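You operate a simulated robot arm through the tools that you are given. There is no shell and no other tool.

The job below is to be done with a simulated robot arm. You get a single attempt, and the scene is never put back.

Task
Play Interval music from the black laptop, mixer dial In 2 at about 5.
Fine: on the small mixer In 2 goes down to 0 before the amber audio plug goes in; the speaker with the top switch is switched on after that; arrow keys, then Go; start no other cue; Main, In 1 and both mute buttons of the mixer stay; the grey laptop stays on and the other plugs stay.

The check looks at the end state, three seconds after you hand in, the way a careful person would. Anything else that was tipped, shoved, dropped, spilled or broken makes it a failure.

Robot
A 6-joint arm with a two-finger parallel gripper, fixed in place. Base frame: the origin is at the foot of the arm, x ahead of it, y to its left, z up; the work surface is at about z = 750. Readings come in mm, degrees, newtons and seconds.
With the tool pointing down near the work surface it reaches from about 580 to 940 mm from the base axis. Its first joint turns from -149.0 to 149.0 degrees. Payload 3.43 kg.
Tool frame: the origin (TCP) lies between the finger pads and is the grasp point; the fingertips stand 34 mm ahead of it; z points along the fingers, y is the line along which they close. The gripper opens to 128 mm. The fingers are 24 mm wide and 12 mm thick; the gripper's body (48 by 130 mm) begins 96 mm behind the TCP.
Orientation is told as [roll, pitch, yaw] about the base's x, y, z axes, in that order, counted from this pose: with the fingers straight down and closing along the base's y, the tool's x points along the base's -x, its y along +y and its z along -z.

Tools
- The arm moves only by the tool drive_tool. Its argument "targets" is a list of rows, each an object of numbers (a shift or turn left out is 0, a gripper value left out holds the last): "tx", "ty", "tz": the shift along the tool's x, y, z in m; "ax", "ay", "az": the turn, a rotation vector about the tool's x, y, z in degrees; "hand": the gripper command, from -1 (fully open) to 1 (shut), values between in proportion. In form: [{"tx": .., "ty": .., "tz": .., "ax": .., "ay": .., "az": .., "hand": ..}, ...]. A call has 1 to 20 rows; each row shifts and turns the commanded pose from where the row before left it, along the tool's axes as they then stand. Each row takes 0.2 s and may step no farther than 50 mm and 8.6 degrees from the row before; otherwise, or with a gripper value out of range, the whole call is refused. A pose out of reach is approached as far as the arm can. The call stops where the force on the tool passes 40 N (or 10 N more than at its start, if that is more) or the arm is blocked; 0.2 s more then pass. The fingers move at their own pace (about 108 mm/s each) and stop on an object; they squeeze with about 44 N. The grip force told is the motor's: it shows also when the fingers shut on nothing. Time passes only in rows, and 0.2 s behind the last, so rows that do not move let the fingers close. It gives the time, the measured TCP pose, the force on the tool (base axes), the opening and the grip force at its end, in the units of the frame above (readings bear some noise), with the torque about the TCP (base axes, N m) and any sound that the robot's microphone picked up.
- Cameras (640 x 400 px; columns grow to the right, rows downward): "scene" is fixed at [46.4, 497.8, 1356.4]; the picture's right is [0.79, -0.61, 0.00], its down [-0.44, -0.58, -0.68] and it looks along [0.41, 0.54, -0.73] (base axes); focal length 214 px, centre (320, 200). "wrist" rides on the gripper at [76, -11, -160] in the tool frame; the picture's right is [0.15, 0.99, 0.00], its down [-0.88, 0.13, -0.46] and it looks along [-0.45, 0.07, 0.89] (tool axes); focal length 234 px, centre (320, 200). There is no depth. A picture from a camera that has moved, and an enlarged one, comes with that camera's place and axes in the base frame and with its lens. The place of the scene camera against the robot may be out by one fixed shift of up to 12 mm in any direction.
- grab_frame(camera): a new picture of that camera. It takes no simulated time.
- slide_trunk(by): slides the trunk up (or, below 0, down) by that many mm; the arm rides with it, the base frame stays. It gives what a move gives, with no picture.
- zoom(camera, box): a new picture of the part [left, top, right, bottom] of that camera's present view, enlarged. It takes no simulated time.
- sign_off(): hands the job in; it is judged then, once.

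Places have to be worked out from the pictures, the camera data and where the tool is seen. Open the gripper and draw the arm clear of the work before you hand the job in, unless the task says otherwise.

The tools are called after ">>>" as name(argument=value, ...) on one line, values as JSON. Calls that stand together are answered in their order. drive_tool: Moves the arm, as the interface text tells. Its arguments: {"type":"object","properties":{"targets":{"type":"array","items":{"type":"object","properties":{"tx":{"type":"number"},"ty":{"type":"number"},"tz":{"type":"number"},"ax":{"type":"number"},"ay":{"type":"number"},"az":{"type":"number"},"hand":{"type":"number"}}}}},"required":["targets"]} The other tools are called the same way: slide_trunk (by) slides the trunk up or down; grab_frame (camera) takes a picture; zoom (camera, box) takes an enlarged picture of a part of a camera's view; sign_off () hands the job in.

At the start:

```text
clock: 0.0
eef_pos: [530.7, 626.9, 1288.8]
orientation: [0.1, -0.1, 0.0]
wrist_force: [0.6, -0.4, -0.7]
ft_torque: [-0.01, -0.02, -0.04]
width: 128.3
finger_force: 0.1
trunk travel left (down, up): [-639.0, 71.0]
```

scene: 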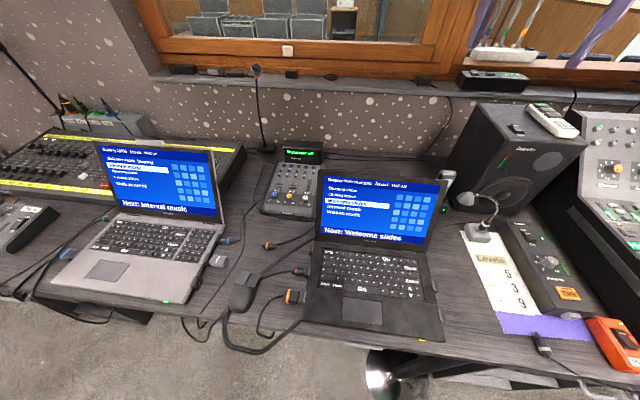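
wrist: 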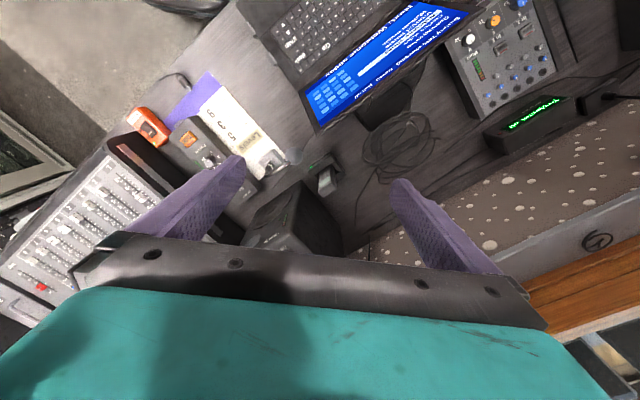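

I'll start by studying the scene: laptops, mixer, plugs and speaker, with enlarged views.

>>> zoom(camera="scene", box=[300, 160, 460, 260])

>>> zoom(camera="scene", box=[230, 130, 350, 230])

>>> zoom(camera="scene", box=[200, 220, 340, 360])

>>> zoom(camera="scene", box=[430, 80, 640, 220])

>>> zoom(camera="scene", box=[440, 190, 640, 370])

>>> zoom(camera="scene", box=[300, 230, 460, 350])

>>> zoom(camera="scene", box=[40, 130, 250, 310])

```text
4.00 times, centred on (380, 210) of scene
camera zoom: at [46.4, 497.8, 1356.4], right [0.79, -0.61, 0.0], down [-0.44, -0.58, -0.68], along [0.41, 0.54, -0.73], focal length 858 px, centre (80, 160)
```

zoom: 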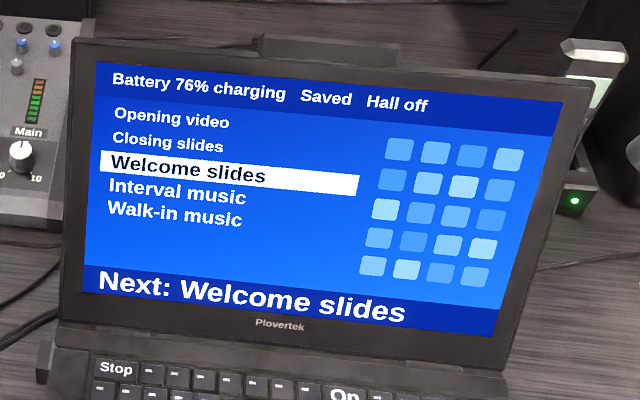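

```text
4.00 times, centred on (290, 180) of scene
camera zoom: at [46.4, 497.8, 1356.4], right [0.79, -0.61, 0.0], down [-0.44, -0.58, -0.68], along [0.41, 0.54, -0.73], focal length 858 px, centre (440, 280)
```

zoom: 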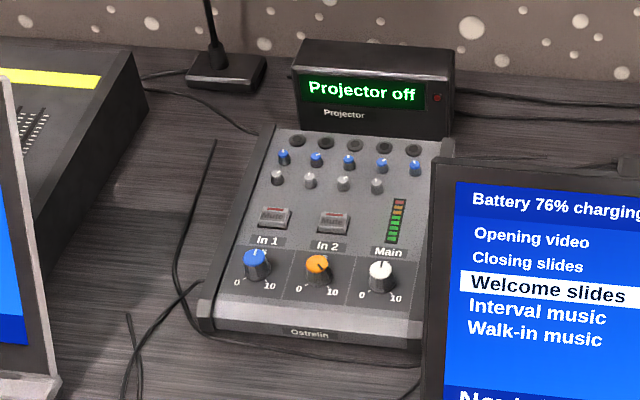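

```text
2.86 times, centred on (270, 290) of scene
camera zoom: at [46.4, 497.8, 1356.4], right [0.79, -0.61, 0.0], down [-0.44, -0.58, -0.68], along [0.41, 0.54, -0.73], focal length 613 px, centre (463, -57)
```

zoom: 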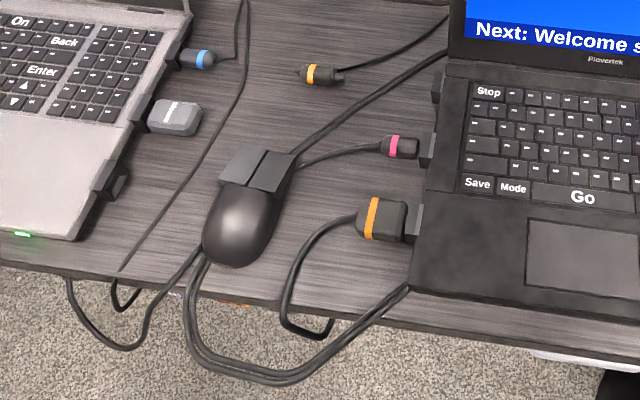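

```text
2.86 times, centred on (535, 150) of scene
camera zoom: at [46.4, 497.8, 1356.4], right [0.79, -0.61, 0.0], down [-0.44, -0.58, -0.68], along [0.41, 0.54, -0.73], focal length 613 px, centre (-294, 343)
```

zoom: 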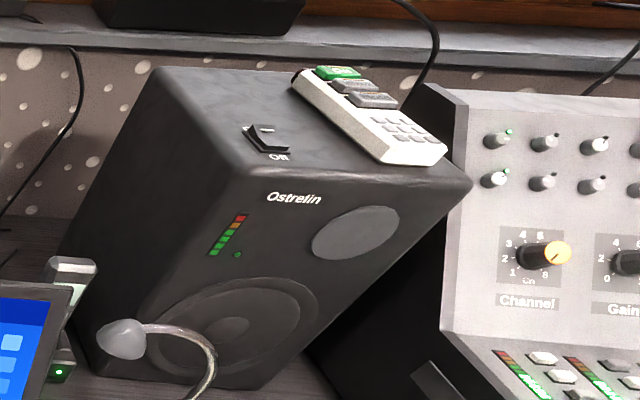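

```text
2.22 times, centred on (540, 280) of scene
camera zoom: at [46.4, 497.8, 1356.4], right [0.79, -0.61, 0.0], down [-0.44, -0.58, -0.68], along [0.41, 0.54, -0.73], focal length 477 px, centre (-169, 22)
```

zoom: 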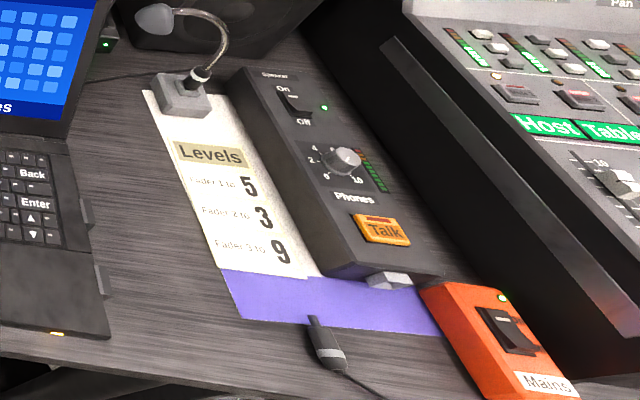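

```text
3.33 times, centred on (380, 290) of scene
camera zoom: at [46.4, 497.8, 1356.4], right [0.79, -0.61, 0.0], down [-0.44, -0.58, -0.68], along [0.41, 0.54, -0.73], focal length 715 px, centre (120, -100)
```

zoom: 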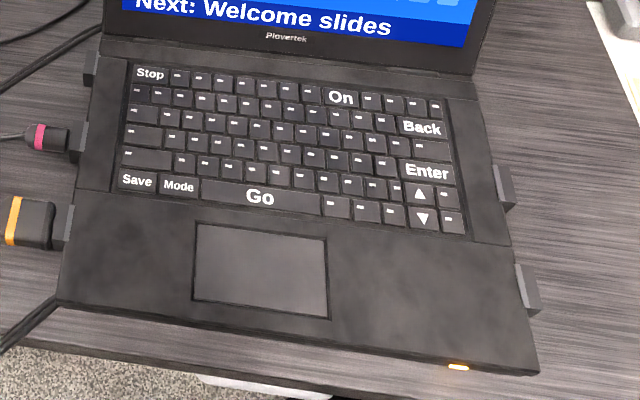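

```text
2.22 times, centred on (145, 220) of scene
camera zoom: at [46.4, 497.8, 1356.4], right [0.79, -0.61, 0.0], down [-0.44, -0.58, -0.68], along [0.41, 0.54, -0.73], focal length 477 px, centre (709, 156)
```

zoom: 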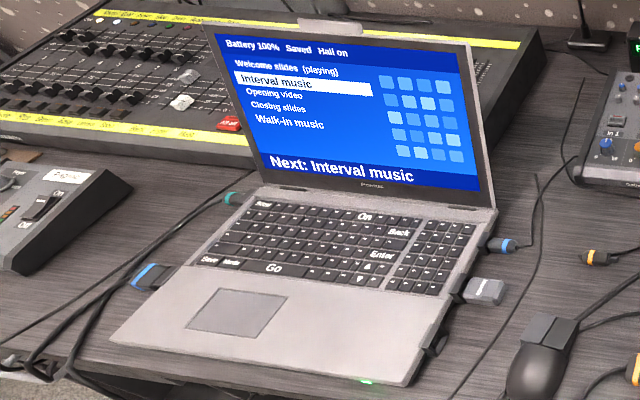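

The wrist camera sees much of the desk from above, so I'll enlarge parts of that view to triangulate positions.

>>> zoom(camera="wrist", box=[240, 0, 440, 130])

>>> zoom(camera="wrist", box=[430, 0, 630, 150])

>>> zoom(camera="wrist", box=[200, 120, 400, 260])

```text
3.08 times, centred on (340, 65) of wrist
camera zoom: at [455.8, 617.1, 1449.5], right [-0.15, 0.99, 0.0], down [0.88, 0.13, 0.46], along [0.45, 0.07, -0.89], focal length 720 px, centre (258, 615)
```

zoom: 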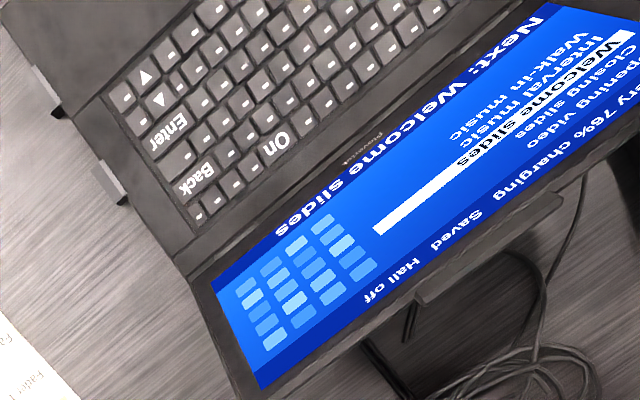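

```text
2.67 times, centred on (530, 75) of wrist
camera zoom: at [455.8, 617.1, 1449.5], right [-0.15, 0.99, 0.0], down [0.88, 0.13, 0.46], along [0.45, 0.07, -0.89], focal length 624 px, centre (-240, 533)
```

zoom: 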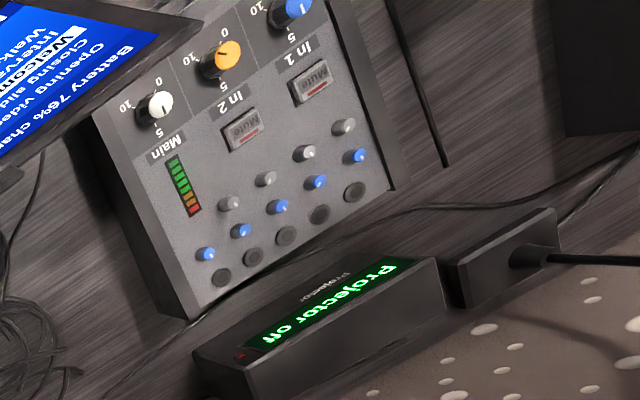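

```text
2.86 times, centred on (300, 190) of wrist
camera zoom: at [455.8, 617.1, 1449.5], right [-0.15, 0.99, 0.0], down [0.88, 0.13, 0.46], along [0.45, 0.07, -0.89], focal length 669 px, centre (377, 229)
```

zoom: 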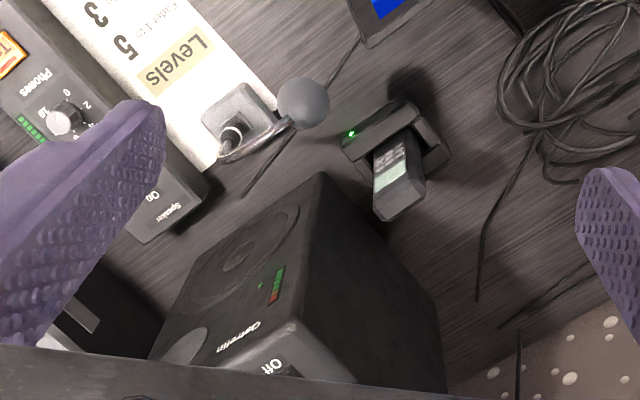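

Zooming harder on the mixer dials and the speaker's switch.

>>> zoom(camera="scene", box=[265, 180, 325, 220])

>>> zoom(camera="wrist", box=[460, 0, 540, 50])

>>> zoom(camera="scene", box=[490, 100, 550, 140])

>>> zoom(camera="scene", box=[255, 225, 325, 270])

>>> zoom(camera="scene", box=[270, 225, 340, 325])

```text
10.00 times, centred on (295, 200) of scene
camera zoom: at [46.4, 497.8, 1356.4], right [0.79, -0.61, 0.0], down [-0.44, -0.58, -0.68], along [0.41, 0.54, -0.73], focal length 2145 px, centre (570, 200)
```

zoom: 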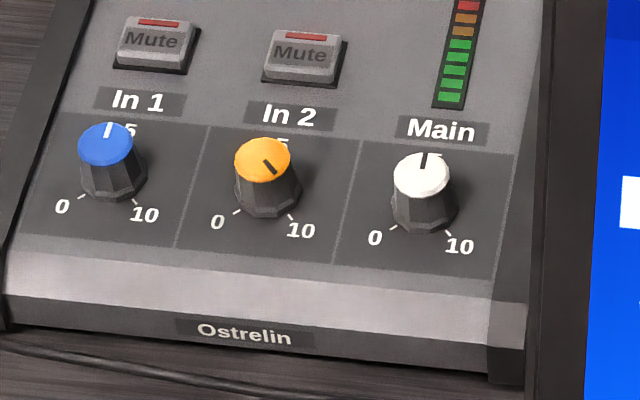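

```text
8.00 times, centred on (500, 25) of wrist
camera zoom: at [455.8, 617.1, 1449.5], right [-0.15, 0.99, 0.0], down [0.88, 0.13, 0.46], along [0.45, 0.07, -0.89], focal length 1873 px, centre (-1120, 1600)
```

zoom: 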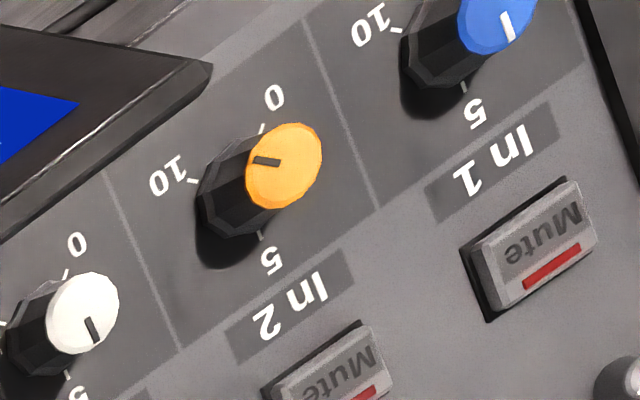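

```text
10.00 times, centred on (520, 120) of scene
camera zoom: at [46.4, 497.8, 1356.4], right [0.79, -0.61, 0.0], down [-0.44, -0.58, -0.68], along [0.41, 0.54, -0.73], focal length 2145 px, centre (-1680, 1000)
```

zoom: 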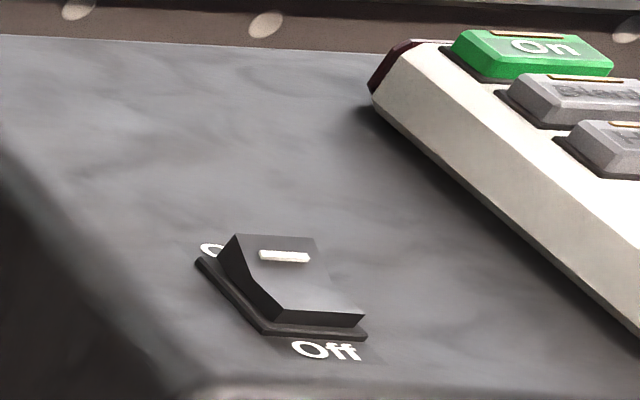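

```text
8.89 times, centred on (290, 248) of scene
camera zoom: at [46.4, 497.8, 1356.4], right [0.79, -0.61, 0.0], down [-0.44, -0.58, -0.68], along [0.41, 0.54, -0.73], focal length 1906 px, centre (587, -222)
```

zoom: 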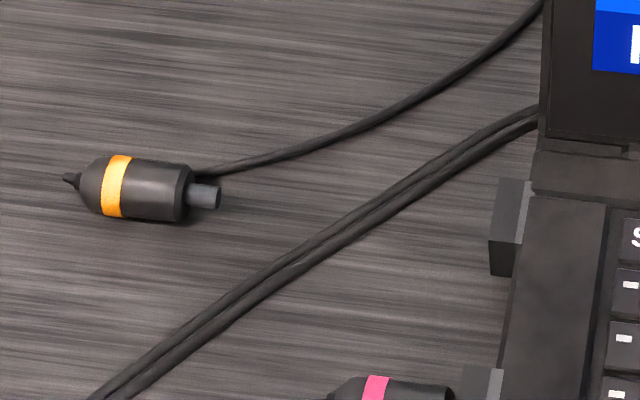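

```text
4.00 times, centred on (305, 275) of scene
camera zoom: at [46.4, 497.8, 1356.4], right [0.79, -0.61, 0.0], down [-0.44, -0.58, -0.68], along [0.41, 0.54, -0.73], focal length 858 px, centre (380, -100)
```

zoom: 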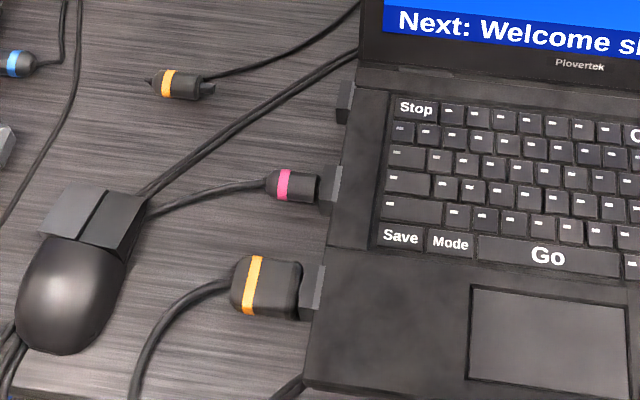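

Triangulating both views puts the In 2 knob top at about (283, 981, 813), the black laptop's screen corner at (320, 860, 990), the amber audio plug at about (138, 877, 758), the empty socket near (231, 784), and the speaker switch near (777, 585, 1061). I'll first move high above the mixer to test reach and look closer.

>>> drive_tool(targets=[{"tx": 0.025, "ty": 0.0355, "tz": 0.01}, {"tx": 0.025, "ty": 0.0355, "tz": 0.01}, {"tx": 0.025, "ty": 0.0355, "tz": 0.01}, {"tx": 0.025, "ty": 0.0355, "tz": 0.01}, {"tx": 0.025, "ty": 0.0355, "tz": 0.01}, {"tx": 0.025, "ty": 0.0355, "tz": 0.01}, {"tx": 0.025, "ty": 0.0355, "tz": 0.01}, {"tx": 0.025, "ty": 0.0355, "tz": 0.01}])

```text
clock: 1.8
eef_pos: [297.2, 822.9, 1175.6]
orientation: [0.1, -0.2, 0.0]
wrist_force: [-0.9, -0.5, 0.0]
ft_torque: [0.01, 0.0, -0.02]
width: 128.1
finger_force: 0.2
out of reach, approached as far as the arm can: row 3, 4, 5, 6, 7, 8
trunk travel left (down, up): [-639.0, 71.0]
```

At this height vertical reach ends near r≈875; the mixer (r≈1020) will need a tilted tool. I'll look at both cameras to see the arm's layout now.

>>> grab_frame(camera="scene")

>>> grab_frame(camera="wrist")

```text
taken
```

scene: 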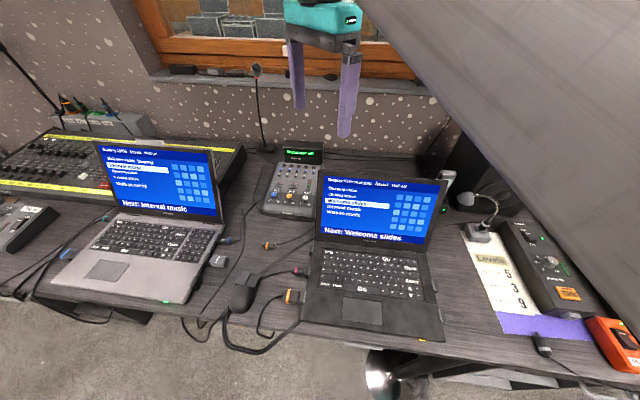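

```text
taken
camera wrist: at [220.8, 812.2, 1335.8], right [-0.15, 0.99, 0.0], down [0.88, 0.13, 0.46], along [0.45, 0.07, -0.89], focal length 234 px, centre (320, 200)
```

wrist: 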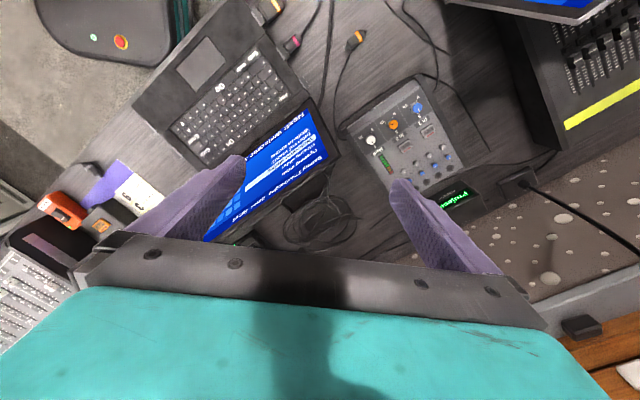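

The wrist camera now looks down on the laptop's left side; I'll enlarge the sockets and the amber plug.

>>> zoom(camera="wrist", box=[240, 0, 380, 90])

>>> zoom(camera="wrist", box=[350, 90, 430, 150])

```text
4.44 times, centred on (310, 45) of wrist
camera zoom: at [220.8, 812.2, 1335.8], right [-0.15, 0.99, 0.0], down [0.88, 0.13, 0.46], along [0.45, 0.07, -0.89], focal length 1041 px, centre (364, 889)
```

zoom: 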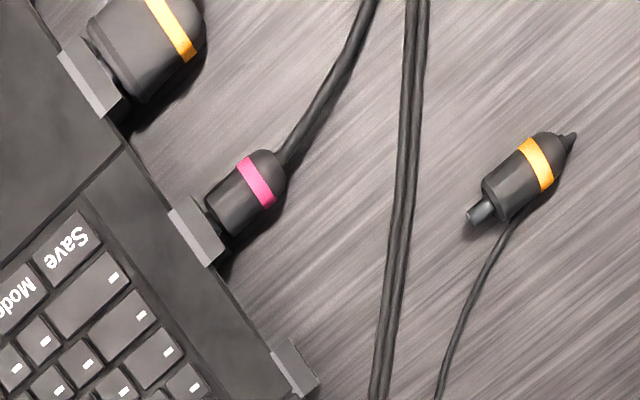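

```text
6.67 times, centred on (390, 120) of wrist
camera zoom: at [220.8, 812.2, 1335.8], right [-0.15, 0.99, 0.0], down [0.88, 0.13, 0.46], along [0.45, 0.07, -0.89], focal length 1561 px, centre (-147, 733)
```

zoom: 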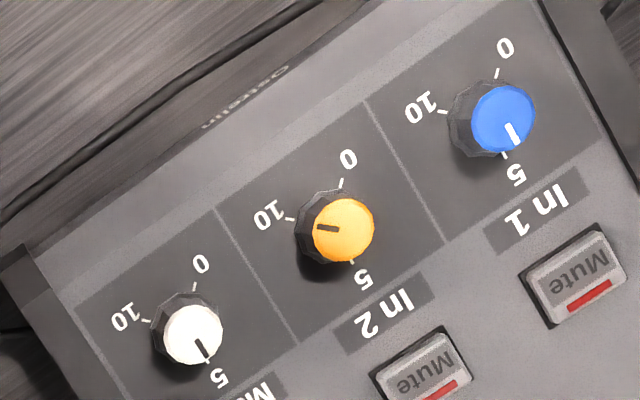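

In 2's pointer sits at about 10 (scale ±135°), so it must go counter-clockwise ~270°. I'll turn the tool to yaw ~40° and lean it back ~25° so the fingers reach outward, holding position and checking the readings.

>>> drive_tool(targets=[{"az": -8}, {"az": -8}, {"az": -8}, {"az": -8}, {"az": -8}, {"ay": -8.4}, {"ay": -8.4}, {"ay": -8.2}])

```text
clock: 3.6
eef_pos: [296.1, 823.3, 1175.8]
orientation: [0.0, -25.1, 40.0]
wrist_force: [-0.1, -1.4, -0.7]
ft_torque: [-0.02, 0.0, -0.03]
width: 127.8
finger_force: 0.0
trunk travel left (down, up): [-639.0, 71.0]
```

The tool leaned as asked without moving. I'll swing left around the laptop screen's corner and come down toward a hover over In 2, with the fingers partly closed to ~44 mm.

>>> drive_tool(targets=[{"tx": 0.0156, "ty": 0.0302, "tz": 0.0192, "hand": 0.31}, {"tx": 0.0156, "ty": 0.0302, "tz": 0.0192}, {"tx": 0.0156, "ty": 0.0302, "tz": 0.0192}, {"tx": 0.0156, "ty": 0.0302, "tz": 0.0192}, {"tx": 0.0033, "ty": 0.003, "tz": 0.0399}, {"tx": 0.0033, "ty": 0.003, "tz": 0.0399}, {"tx": 0.0033, "ty": 0.003, "tz": 0.0399}, {"tx": 0.0033, "ty": 0.003, "tz": 0.0399}])

>>> grab_frame(camera="wrist")

>>> grab_frame(camera="scene")

```text
clock: 5.4
eef_pos: [235.0, 945.1, 927.4]
orientation: [0.1, -25.0, 39.9]
wrist_force: [0.2, -0.9, -0.5]
ft_torque: [-0.03, 0.0, 0.04]
width: 44.1
finger_force: 0.1
trunk travel left (down, up): [-639.0, 71.0]
```

```text
taken
camera wrist: at [139.2, 849.3, 1042.5], right [-0.74, 0.67, -0.06], down [0.38, 0.49, 0.79], along [0.56, 0.56, -0.62], focal length 234 px, centre (320, 200)
```

wrist: 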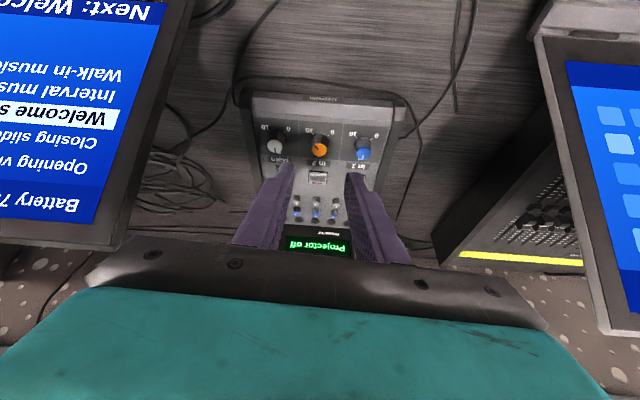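

```text
taken
```

scene: 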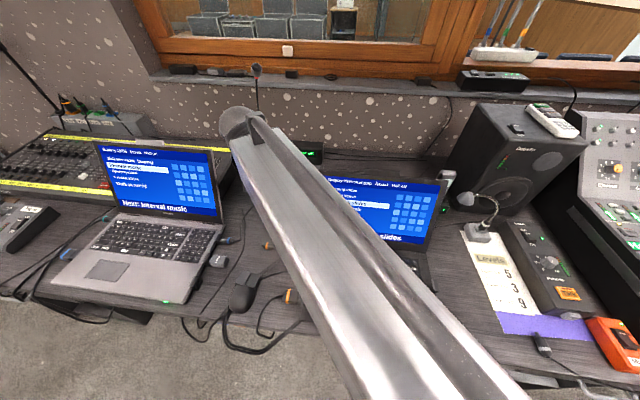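

Reach is fine here (r≈974) and the knob shows right ahead between the fingers. Moving on to the 50 mm hover, then I'll check alignment.

>>> drive_tool(targets=[{"tx": -0.0012, "ty": -0.0014, "tz": 0.0288}, {"tx": -0.0012, "ty": -0.0014, "tz": 0.0288}, {}])

>>> zoom(camera="wrist", box=[240, 90, 400, 210])

```text
clock: 6.2
eef_pos: [255.4, 951.8, 877.3]
orientation: [0.0, -25.1, 40.0]
wrist_force: [0.1, 0.5, 0.6]
ft_torque: [-0.02, 0.03, -0.01]
width: 44.3
finger_force: 0.0
out of reach, approached as far as the arm can: row 2
trunk travel left (down, up): [-639.0, 71.0]
```

```text
3.33 times, centred on (320, 150) of wrist
camera zoom: at [159.7, 856.3, 991.6], right [-0.74, 0.67, -0.06], down [0.38, 0.49, 0.79], along [0.56, 0.56, -0.61], focal length 781 px, centre (320, 367)
```

zoom: 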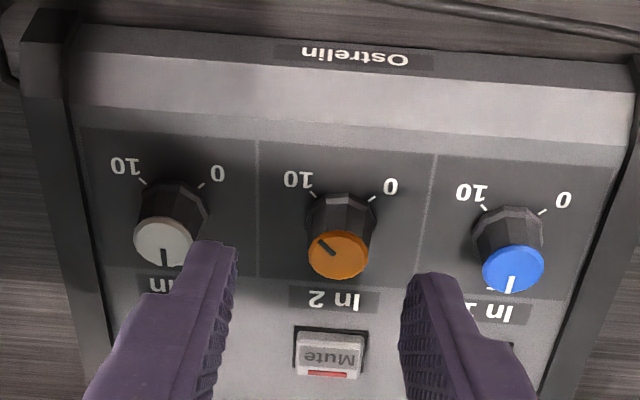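

The arm ran out just short (r≈985 at 25° lean), so I'll lean further to ~43° at yaw 45°, then approach a hover whose fingertip point is ~45 mm above the knob (knob re-triangulated: top at ≈(282, 982.6, 809), panel ≈791).

>>> drive_tool(targets=[{"ay": -8.4}, {"ay": -8.4}, {"ay": -1.1}, {"ax": -3.41, "az": -3.66}, {"tx": -0.0079, "ty": 0.0026, "tz": 0.0162}, {}])

>>> zoom(camera="wrist", box=[240, 90, 400, 210])

>>> grab_frame(camera="scene")

```text
clock: 7.6
eef_pos: [267.3, 966.1, 871.8]
orientation: [0.0, -42.9, 45.1]
wrist_force: [-0.1, 0.6, 0.0]
ft_torque: [0.02, 0.02, 0.01]
width: 44.1
finger_force: 0.0
trunk travel left (down, up): [-639.0, 71.0]
```

```text
3.33 times, centred on (320, 150) of wrist
camera zoom: at [158.6, 843.2, 938.1], right [-0.78, 0.62, -0.1], down [0.14, 0.33, 0.93], along [0.61, 0.71, -0.34], focal length 781 px, centre (320, 367)
```

zoom: 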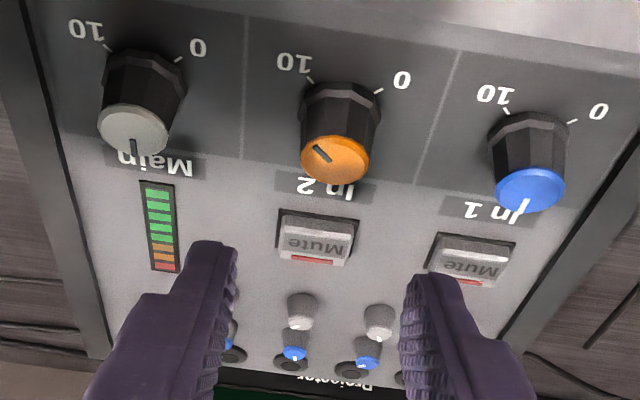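

```text
taken
```

scene: 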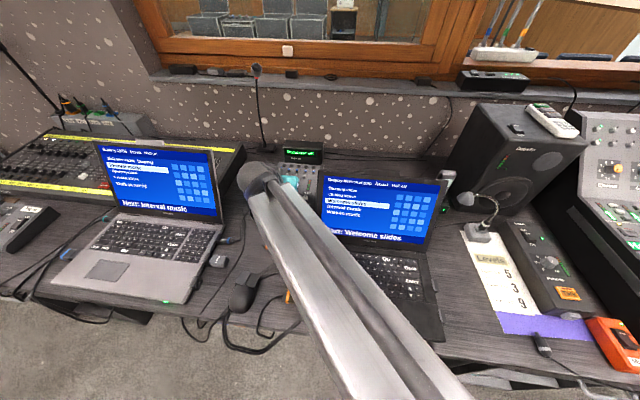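

Hover reached with ~1 mm lateral alignment. I'll descend straight down so the fingertips straddle the knob about 13 mm above the panel, then check before closing.

>>> drive_tool(targets=[{"tx": 0.0098, "ty": 0.0003, "tz": 0.0115}, {"tx": 0.0098, "ty": 0.0003, "tz": 0.0115}, {"tx": 0.0085, "ty": 0.0002, "tz": 0.0103}, {}])

>>> zoom(camera="wrist", box=[240, 90, 400, 210])

```text
clock: 8.6
eef_pos: [267.7, 968.6, 828.2]
orientation: [0.0, -42.9, 45.0]
wrist_force: [-0.4, -0.5, 0.6]
ft_torque: [0.01, -0.03, 0.03]
width: 44.5
finger_force: 0.2
trunk travel left (down, up): [-639.0, 71.0]
```

```text
3.33 times, centred on (320, 150) of wrist
camera zoom: at [159.6, 845.2, 895.1], right [-0.78, 0.62, -0.1], down [0.14, 0.33, 0.93], along [0.61, 0.71, -0.34], focal length 781 px, centre (320, 367)
```

zoom: 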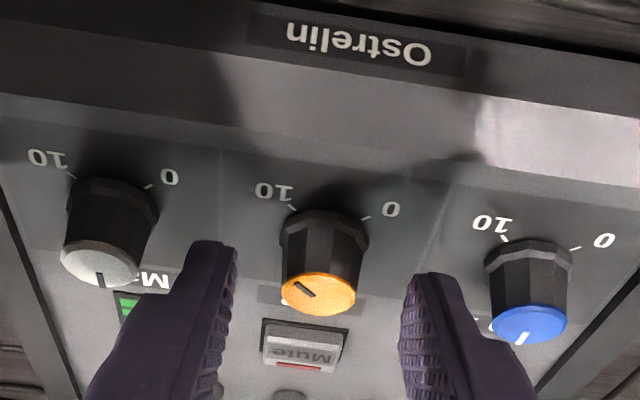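

Knob is centred between the fingers with ~8 mm overlap. I'll lower 1.5 mm, pre-rotate clockwise about the knob axis with fingers open, close, and make a first counter-clockwise stroke.

>>> drive_tool(targets=[{"tx": 0.001, "tz": 0.0011}, {"ax": 2.25, "az": 6.84, "ty": 0.0012}, {"ax": 2.25, "az": 6.84, "ty": 0.0012}, {"ax": 2.25, "az": 6.84, "ty": 0.0012}, {}])

>>> zoom(camera="wrist", box=[240, 90, 400, 210])

```text
clock: 9.8
eef_pos: [264.0, 971.5, 827.3]
orientation: [11.7, -40.8, 17.4]
wrist_force: [1.0, -0.7, -0.4]
ft_torque: [0.02, -0.06, 0.0]
width: 44.0
finger_force: 0.0
trunk travel left (down, up): [-639.0, 71.0]
```

```text
3.33 times, centred on (320, 150) of wrist
camera zoom: at [127.3, 883.1, 895.8], right [-0.52, 0.85, 0.06], down [0.33, 0.14, 0.93], along [0.79, 0.51, -0.36], focal length 781 px, centre (320, 367)
```

zoom: 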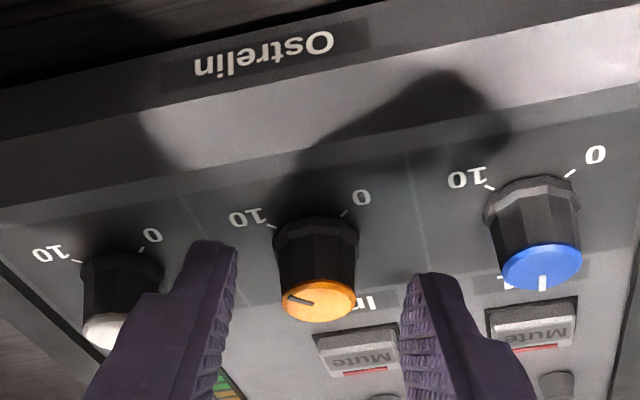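

Still centred. Closing on the knob and making the counter-clockwise stroke of ~40°.

>>> drive_tool(targets=[{"hand": 1}, {}, {"ax": -2.25, "az": -6.84, "ty": -0.0012}, {"ax": -2.25, "az": -6.84, "ty": -0.0012}, {"ax": -2.25, "az": -6.84, "ty": -0.0012}, {"ax": -2.25, "az": -6.84, "ty": -0.0012}, {"ax": -2.25, "az": -6.84, "ty": -0.0012}, {"ax": -2.25, "az": -6.84, "ty": -0.0012}, {}])

>>> zoom(camera="wrist", box=[240, 90, 400, 210])

```text
clock: 11.8
eef_pos: [268.7, 966.3, 827.7]
orientation: [-11.7, -40.8, 72.6]
wrist_force: [5.8, -5.6, 1.3]
ft_torque: [0.8, -0.36, -0.12]
width: 19.6
finger_force: 45.2
trunk travel left (down, up): [-639.0, 71.0]
```

```text
3.33 times, centred on (320, 150) of wrist
camera zoom: at [201.7, 819.0, 899.8], right [-0.92, 0.31, -0.25], down [-0.09, 0.44, 0.89], along [0.39, 0.84, -0.38], focal length 781 px, centre (320, 367)
```

zoom: 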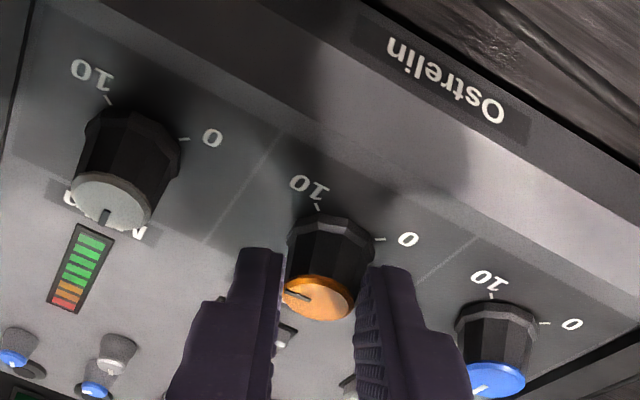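

The knob turned with the fingers (~45°) with low forces. Now I'll open a little, swing back, regrip and stroke again.

>>> drive_tool(targets=[{"hand": 0.5}, {}, {"ax": 2.25, "az": 6.84, "ty": 0.0012}, {"ax": 2.25, "az": 6.84, "ty": 0.0012}, {"ax": 2.25, "az": 6.84, "ty": 0.0012}, {"ax": 2.25, "az": 6.84, "ty": 0.0012}, {"ax": 2.25, "az": 6.84, "ty": 0.0012}, {"ax": 2.25, "az": 6.84, "ty": 0.0012}, {"hand": 1}, {}, {"ax": -2.25, "az": -6.84, "ty": -0.0012}, {"ax": -2.25, "az": -6.84, "ty": -0.0012}, {"ax": -2.25, "az": -6.84, "ty": -0.0012}, {"ax": -2.25, "az": -6.84, "ty": -0.0012}, {"ax": -2.25, "az": -6.84, "ty": -0.0012}, {"ax": -2.25, "az": -6.84, "ty": -0.0012}, {}])

>>> zoom(camera="wrist", box=[240, 90, 400, 210])

```text
clock: 15.4
eef_pos: [269.4, 963.4, 826.8]
orientation: [-11.9, -40.7, 72.5]
wrist_force: [5.9, -17.5, 0.8]
ft_torque: [0.41, -0.33, -0.29]
width: 19.9
finger_force: 44.5
trunk travel left (down, up): [-639.0, 71.0]
```

```text
3.33 times, centred on (320, 150) of wrist
camera zoom: at [201.3, 817.8, 899.1], right [-0.92, 0.31, -0.25], down [-0.09, 0.44, 0.89], along [0.39, 0.84, -0.38], focal length 781 px, centre (320, 367)
```

zoom: 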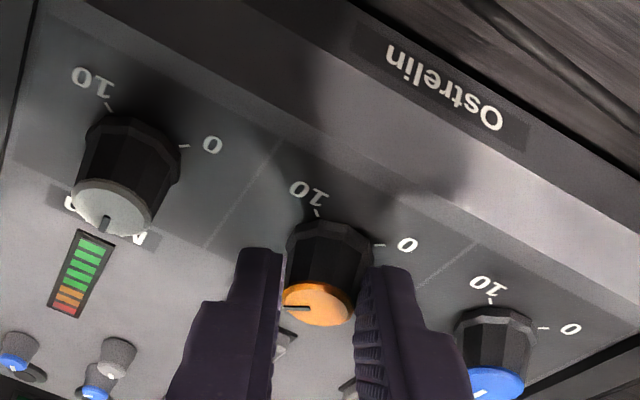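

The pointer barely changed in this second cycle and the arm shows a 17 N sideways pull, so something slipped or dragged. I'll just open the fingers and look.

>>> drive_tool(targets=[{"hand": 0.4}, {}, {}])

>>> zoom(camera="wrist", box=[240, 90, 400, 210])

```text
clock: 16.2
eef_pos: [269.6, 966.0, 826.1]
orientation: [-11.7, -40.8, 72.5]
wrist_force: [-0.4, 0.1, 0.9]
ft_torque: [0.01, -0.02, 0.03]
width: 38.5
finger_force: 0.1
trunk travel left (down, up): [-639.0, 71.0]
```

```text
3.33 times, centred on (320, 150) of wrist
camera zoom: at [200.0, 819.5, 898.3], right [-0.92, 0.31, -0.25], down [-0.09, 0.44, 0.89], along [0.39, 0.84, -0.38], focal length 781 px, centre (320, 367)
```

zoom: 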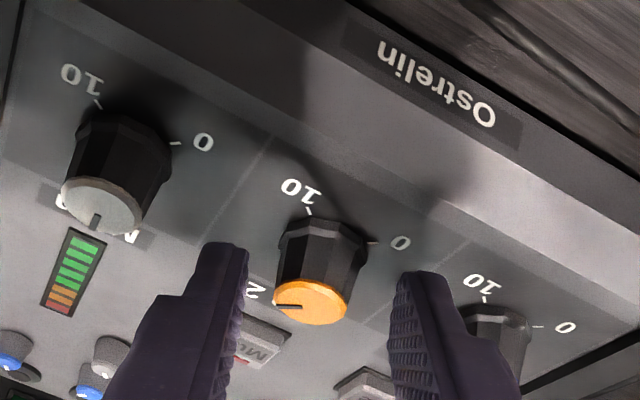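

After release the knob sits ~2 mm off centre in the tool's y; the knob's pointer shows it turned only partly. I'll recentre by −2 mm, swing back open and look again.

>>> drive_tool(targets=[{"ty": -0.002}, {"ax": 2.25, "az": 6.84, "ty": 0.0012}, {"ax": 2.25, "az": 6.84, "ty": 0.0012}, {"ax": 2.25, "az": 6.84, "ty": 0.0012}, {"ax": 2.25, "az": 6.84, "ty": 0.0012}, {"ax": 2.25, "az": 6.84, "ty": 0.0012}, {"ax": 2.25, "az": 6.84, "ty": 0.0012}, {}])

>>> zoom(camera="wrist", box=[240, 90, 400, 210])

```text
clock: 18.0
eef_pos: [266.1, 967.7, 826.0]
orientation: [11.7, -40.8, 17.4]
wrist_force: [0.5, 0.6, 0.3]
ft_torque: [-0.01, 0.02, 0.02]
width: 38.6
finger_force: 0.1
trunk travel left (down, up): [-639.0, 71.0]
```

```text
3.33 times, centred on (320, 150) of wrist
camera zoom: at [127.6, 881.0, 895.2], right [-0.52, 0.85, 0.06], down [0.33, 0.14, 0.93], along [0.79, 0.51, -0.36], focal length 781 px, centre (320, 367)
```

zoom: 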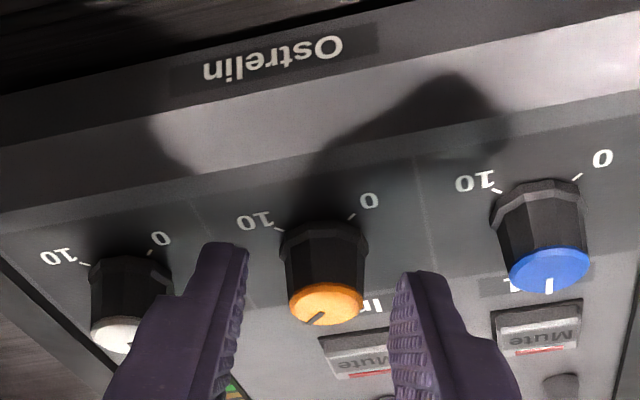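

Returning didn't drag the knob: it has turned ~60° so far. Solving both end views, the knob axis is ~2 mm nearer in y than I used; I'll recentre, close and stroke again.

>>> drive_tool(targets=[{"ty": 0.0019}, {"hand": 1}, {}, {"ax": -2.25, "az": -6.84, "ty": -0.0012}, {"ax": -2.25, "az": -6.84, "ty": -0.0012}, {"ax": -2.25, "az": -6.84, "ty": -0.0012}, {"ax": -2.25, "az": -6.84, "ty": -0.0012}, {"ax": -2.25, "az": -6.84, "ty": -0.0012}, {"ax": -2.25, "az": -6.84, "ty": -0.0012}, {}])

>>> zoom(camera="wrist", box=[240, 90, 400, 210])

```text
clock: 20.2
eef_pos: [270.3, 964.9, 827.8]
orientation: [-11.8, -40.7, 72.7]
wrist_force: [1.3, -14.9, -0.2]
ft_torque: [0.56, -0.25, -0.22]
width: 19.8
finger_force: 45.3
trunk travel left (down, up): [-639.0, 71.0]
```

```text
3.33 times, centred on (320, 150) of wrist
camera zoom: at [201.4, 818.3, 899.6], right [-0.92, 0.31, -0.25], down [-0.09, 0.44, 0.89], along [0.39, 0.84, -0.38], focal length 781 px, centre (320, 367)
```

zoom: 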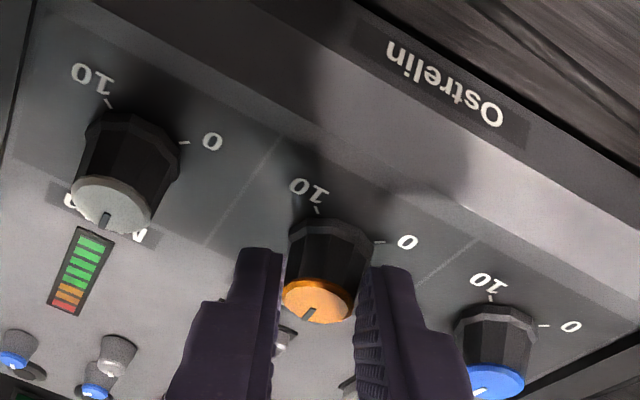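

That stroke held: pointer now near 6. Repeating the cycle: open, swing back, regrip, stroke.

>>> drive_tool(targets=[{"hand": 0.4}, {}, {"ax": 2.25, "az": 6.84, "ty": 0.0012}, {"ax": 2.25, "az": 6.84, "ty": 0.0012}, {"ax": 2.25, "az": 6.84, "ty": 0.0012}, {"ax": 2.25, "az": 6.84, "ty": 0.0012}, {"ax": 2.25, "az": 6.84, "ty": 0.0012}, {"ax": 2.25, "az": 6.84, "ty": 0.0012}, {}])

>>> zoom(camera="wrist", box=[240, 90, 400, 210])

```text
clock: 22.2
eef_pos: [263.3, 970.7, 826.7]
orientation: [11.7, -40.9, 17.3]
wrist_force: [-0.6, 0.5, -0.3]
ft_torque: [0.02, 0.01, -0.02]
width: 38.3
finger_force: 0.1
trunk travel left (down, up): [-639.0, 71.0]
```

```text
3.33 times, centred on (320, 150) of wrist
camera zoom: at [126.3, 882.5, 895.4], right [-0.52, 0.85, 0.06], down [0.33, 0.14, 0.93], along [0.79, 0.51, -0.36], focal length 781 px, centre (320, 367)
```

zoom: 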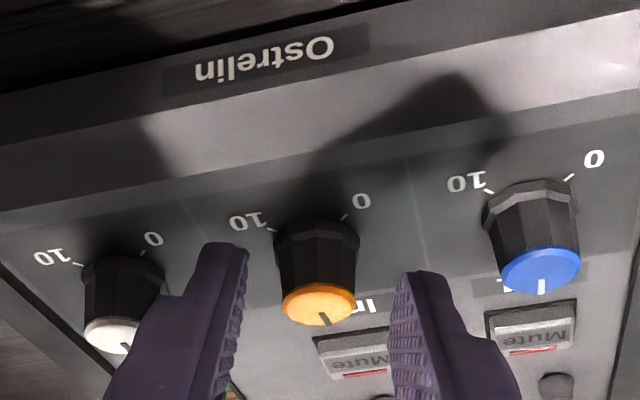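

Aligned within 0.5 mm and the pointer is now around 5. Regrip and stroke again.

>>> drive_tool(targets=[{"hand": 1}, {}, {"ax": -2.25, "az": -6.84, "ty": -0.0012}, {"ax": -2.25, "az": -6.84, "ty": -0.0012}, {"ax": -2.25, "az": -6.84, "ty": -0.0012}, {"ax": -2.25, "az": -6.84, "ty": -0.0012}, {"ax": -2.25, "az": -6.84, "ty": -0.0012}, {"ax": -2.25, "az": -6.84, "ty": -0.0012}, {}, {"hand": 0.4}, {}])

>>> zoom(camera="wrist", box=[240, 90, 400, 210])

```text
clock: 24.6
eef_pos: [268.0, 964.7, 825.8]
orientation: [-11.7, -40.9, 72.7]
wrist_force: [0.4, 0.6, -0.7]
ft_torque: [0.02, 0.0, -0.02]
width: 38.3
finger_force: 0.0
trunk travel left (down, up): [-639.0, 71.0]
```

```text
3.33 times, centred on (320, 150) of wrist
camera zoom: at [199.8, 819.1, 898.5], right [-0.92, 0.31, -0.25], down [-0.09, 0.44, 0.89], along [0.39, 0.84, -0.38], focal length 781 px, centre (320, 367)
```

zoom: 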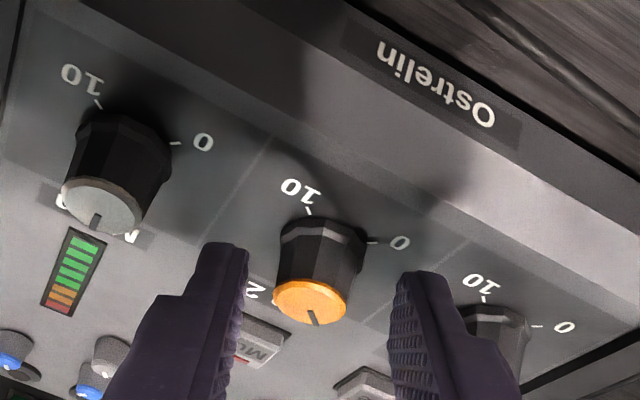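

Stroke held again; now ~3.5. At this end the knob is 2 mm off, so I'll recentre and use a slightly larger sideways step (1.6 mm per row) on the swing back.

>>> drive_tool(targets=[{"ty": -0.002}, {"ax": 2.25, "az": 6.84, "ty": 0.0016}, {"ax": 2.25, "az": 6.84, "ty": 0.0016}, {"ax": 2.25, "az": 6.84, "ty": 0.0016}, {"ax": 2.25, "az": 6.84, "ty": 0.0016}, {"ax": 2.25, "az": 6.84, "ty": 0.0016}, {"ax": 2.25, "az": 6.84, "ty": 0.0016}, {}])

>>> zoom(camera="wrist", box=[240, 90, 400, 210])

```text
clock: 26.4
eef_pos: [263.0, 971.4, 827.1]
orientation: [11.7, -40.9, 17.4]
wrist_force: [-0.3, -0.4, -0.3]
ft_torque: [0.01, 0.0, 0.06]
width: 38.5
finger_force: 0.0
trunk travel left (down, up): [-639.0, 71.0]
```

```text
3.33 times, centred on (320, 150) of wrist
camera zoom: at [125.6, 882.6, 895.2], right [-0.52, 0.85, 0.06], down [0.33, 0.14, 0.93], along [0.79, 0.51, -0.36], focal length 781 px, centre (320, 367)
```

zoom: 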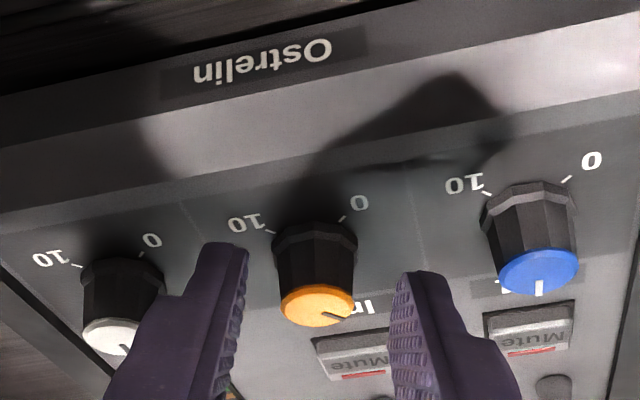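

Centred. Closing and stroking again with the adjusted step.

>>> drive_tool(targets=[{"hand": 1}, {}, {"ax": -2.25, "az": -6.84, "ty": -0.0016}, {"ax": -2.25, "az": -6.84, "ty": -0.0016}, {"ax": -2.25, "az": -6.84, "ty": -0.0016}, {"ax": -2.25, "az": -6.84, "ty": -0.0016}, {"ax": -2.25, "az": -6.84, "ty": -0.0016}, {"ax": -2.25, "az": -6.84, "ty": -0.0016}, {}, {"hand": 0.4}, {}])

>>> zoom(camera="wrist", box=[240, 90, 400, 210])

```text
clock: 28.8
eef_pos: [269.8, 963.9, 827.1]
orientation: [-11.8, -40.7, 72.7]
wrist_force: [1.0, -0.3, 0.0]
ft_torque: [0.01, 0.0, 0.03]
width: 38.1
finger_force: 0.1
trunk travel left (down, up): [-639.0, 71.0]
```

```text
3.33 times, centred on (320, 150) of wrist
camera zoom: at [200.9, 817.3, 898.2], right [-0.92, 0.31, -0.25], down [-0.09, 0.44, 0.89], along [0.39, 0.84, -0.38], focal length 781 px, centre (320, 367)
```

zoom: 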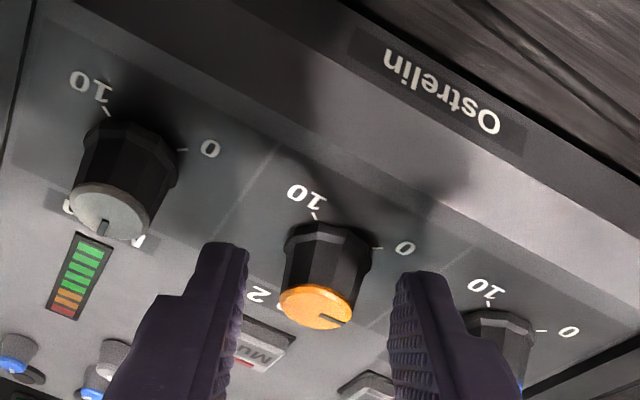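

Centred at this end too. Pointer is now around 1–1.5. One more cycle: swing back, regrip, and stroke most of the way.

>>> drive_tool(targets=[{"ax": 2.25, "az": 6.84, "ty": 0.0016}, {"ax": 2.25, "az": 6.84, "ty": 0.0016}, {"ax": 2.25, "az": 6.84, "ty": 0.0016}, {"ax": 2.25, "az": 6.84, "ty": 0.0016}, {"ax": 2.25, "az": 6.84, "ty": 0.0016}, {"ax": 2.25, "az": 6.84, "ty": 0.0016}, {}, {"hand": 1}, {}, {"ax": -2.25, "az": -6.84, "ty": -0.0016}, {"ax": -2.25, "az": -6.84, "ty": -0.0016}, {"ax": -2.25, "az": -6.84, "ty": -0.0016}, {"ax": -2.25, "az": -6.84, "ty": -0.0016}, {}])

>>> zoom(camera="wrist", box=[240, 90, 400, 210])

```text
clock: 31.8
eef_pos: [265.8, 963.9, 826.1]
orientation: [-4.2, -42.6, 54.5]
wrist_force: [-1.7, -6.8, 1.5]
ft_torque: [0.67, -0.56, 0.0]
width: 19.4
finger_force: 45.1
trunk travel left (down, up): [-639.0, 71.0]
```

```text
3.33 times, centred on (320, 150) of wrist
camera zoom: at [170.7, 831.2, 893.6], right [-0.84, 0.53, -0.15], down [0.07, 0.38, 0.92], along [0.54, 0.76, -0.35], focal length 781 px, centre (320, 367)
```

zoom: 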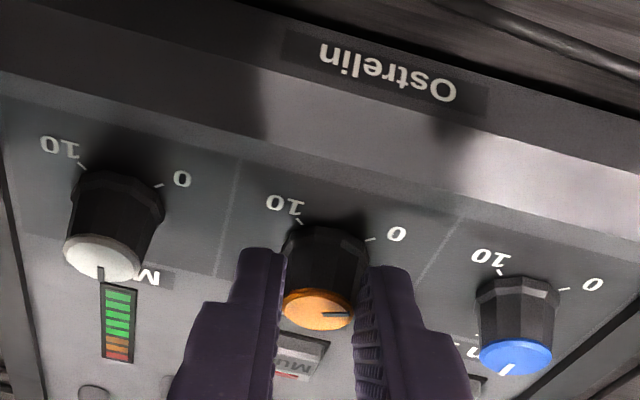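

Pointer is about 25° short of 0. Finishing the last two rows of the stroke, then opening to check.

>>> drive_tool(targets=[{"ax": -2.25, "az": -6.84, "ty": -0.0016}, {"ax": -2.25, "az": -6.84, "ty": -0.0016}, {}, {"hand": 0.4}, {}])

>>> zoom(camera="wrist", box=[280, 130, 360, 190])

```text
clock: 33.0
eef_pos: [269.3, 963.2, 825.1]
orientation: [-11.7, -40.7, 72.7]
wrist_force: [0.5, -0.2, -0.4]
ft_torque: [0.0, 0.0, 0.0]
width: 38.7
finger_force: 0.1
trunk travel left (down, up): [-639.0, 71.0]
```

```text
6.67 times, centred on (320, 160) of wrist
camera zoom: at [200.5, 816.5, 897.8], right [-0.92, 0.31, -0.25], down [-0.09, 0.44, 0.89], along [0.39, 0.84, -0.38], focal length 1561 px, centre (320, 467)
```

zoom: 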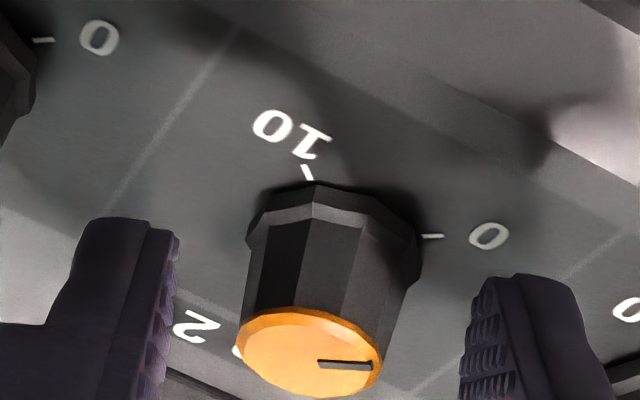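

The pointer now looks aligned with the 0 tick. I'll rise clear of the knob and look from higher to confirm.

>>> drive_tool(targets=[{"tx": -0.0196, "tz": -0.0222}, {"tx": -0.0196, "tz": -0.0222}, {"tx": -0.026, "tz": -0.0296}, {"ax": 2.25, "az": 6.84}, {"ax": 2.25, "az": 6.84}, {"ax": 2.25, "az": 6.84}, {"ay": 8}, {"ay": 8}, {}])

>>> zoom(camera="wrist", box=[240, 60, 400, 180])

```text
clock: 35.0
eef_pos: [254.9, 966.6, 924.4]
orientation: [0.1, -26.9, 45.0]
wrist_force: [0.4, -0.2, 0.7]
ft_torque: [0.0, 0.0, -0.01]
width: 38.3
finger_force: 0.1
out of reach, approached as far as the arm can: row 8
trunk travel left (down, up): [-639.0, 71.0]
```

```text
3.33 times, centred on (320, 120) of wrist
camera zoom: at [164.0, 859.7, 1032.6], right [-0.79, 0.61, -0.06], down [0.32, 0.5, 0.81], along [0.52, 0.62, -0.59], focal length 781 px, centre (320, 467)
```

zoom: 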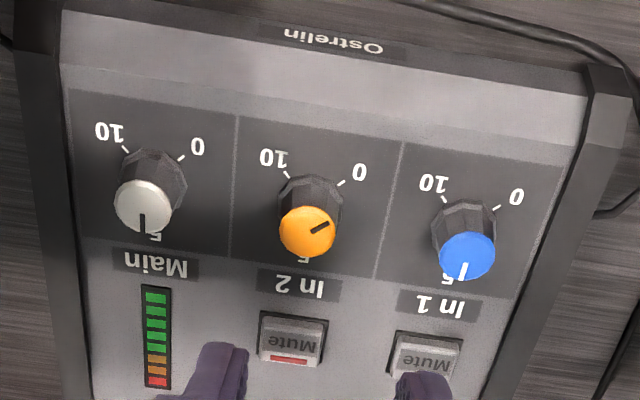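

Enlarging the In 2 dial for its pointer angle.

>>> zoom(camera="wrist", box=[290, 90, 350, 135])

>>> grab_frame(camera="scene")

```text
8.89 times, centred on (320, 112) of wrist
camera zoom: at [164.0, 859.7, 1032.6], right [-0.79, 0.61, -0.06], down [0.32, 0.5, 0.81], along [0.52, 0.62, -0.59], focal length 2082 px, centre (320, 978)
```

zoom: 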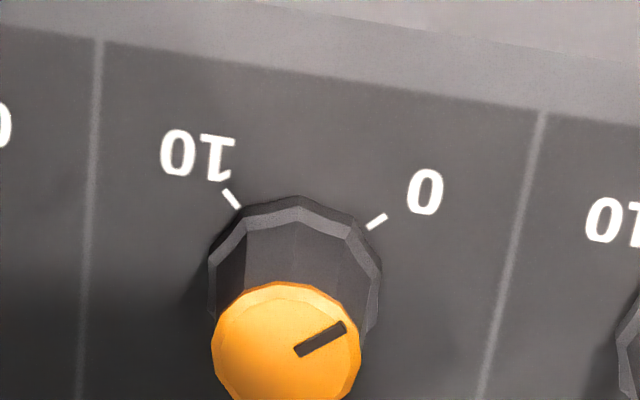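

```text
taken
```

scene: 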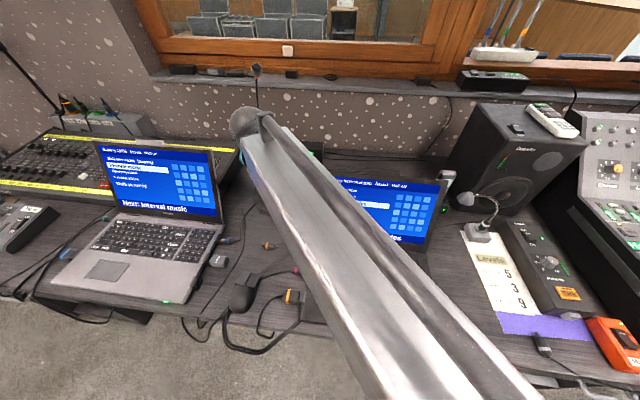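

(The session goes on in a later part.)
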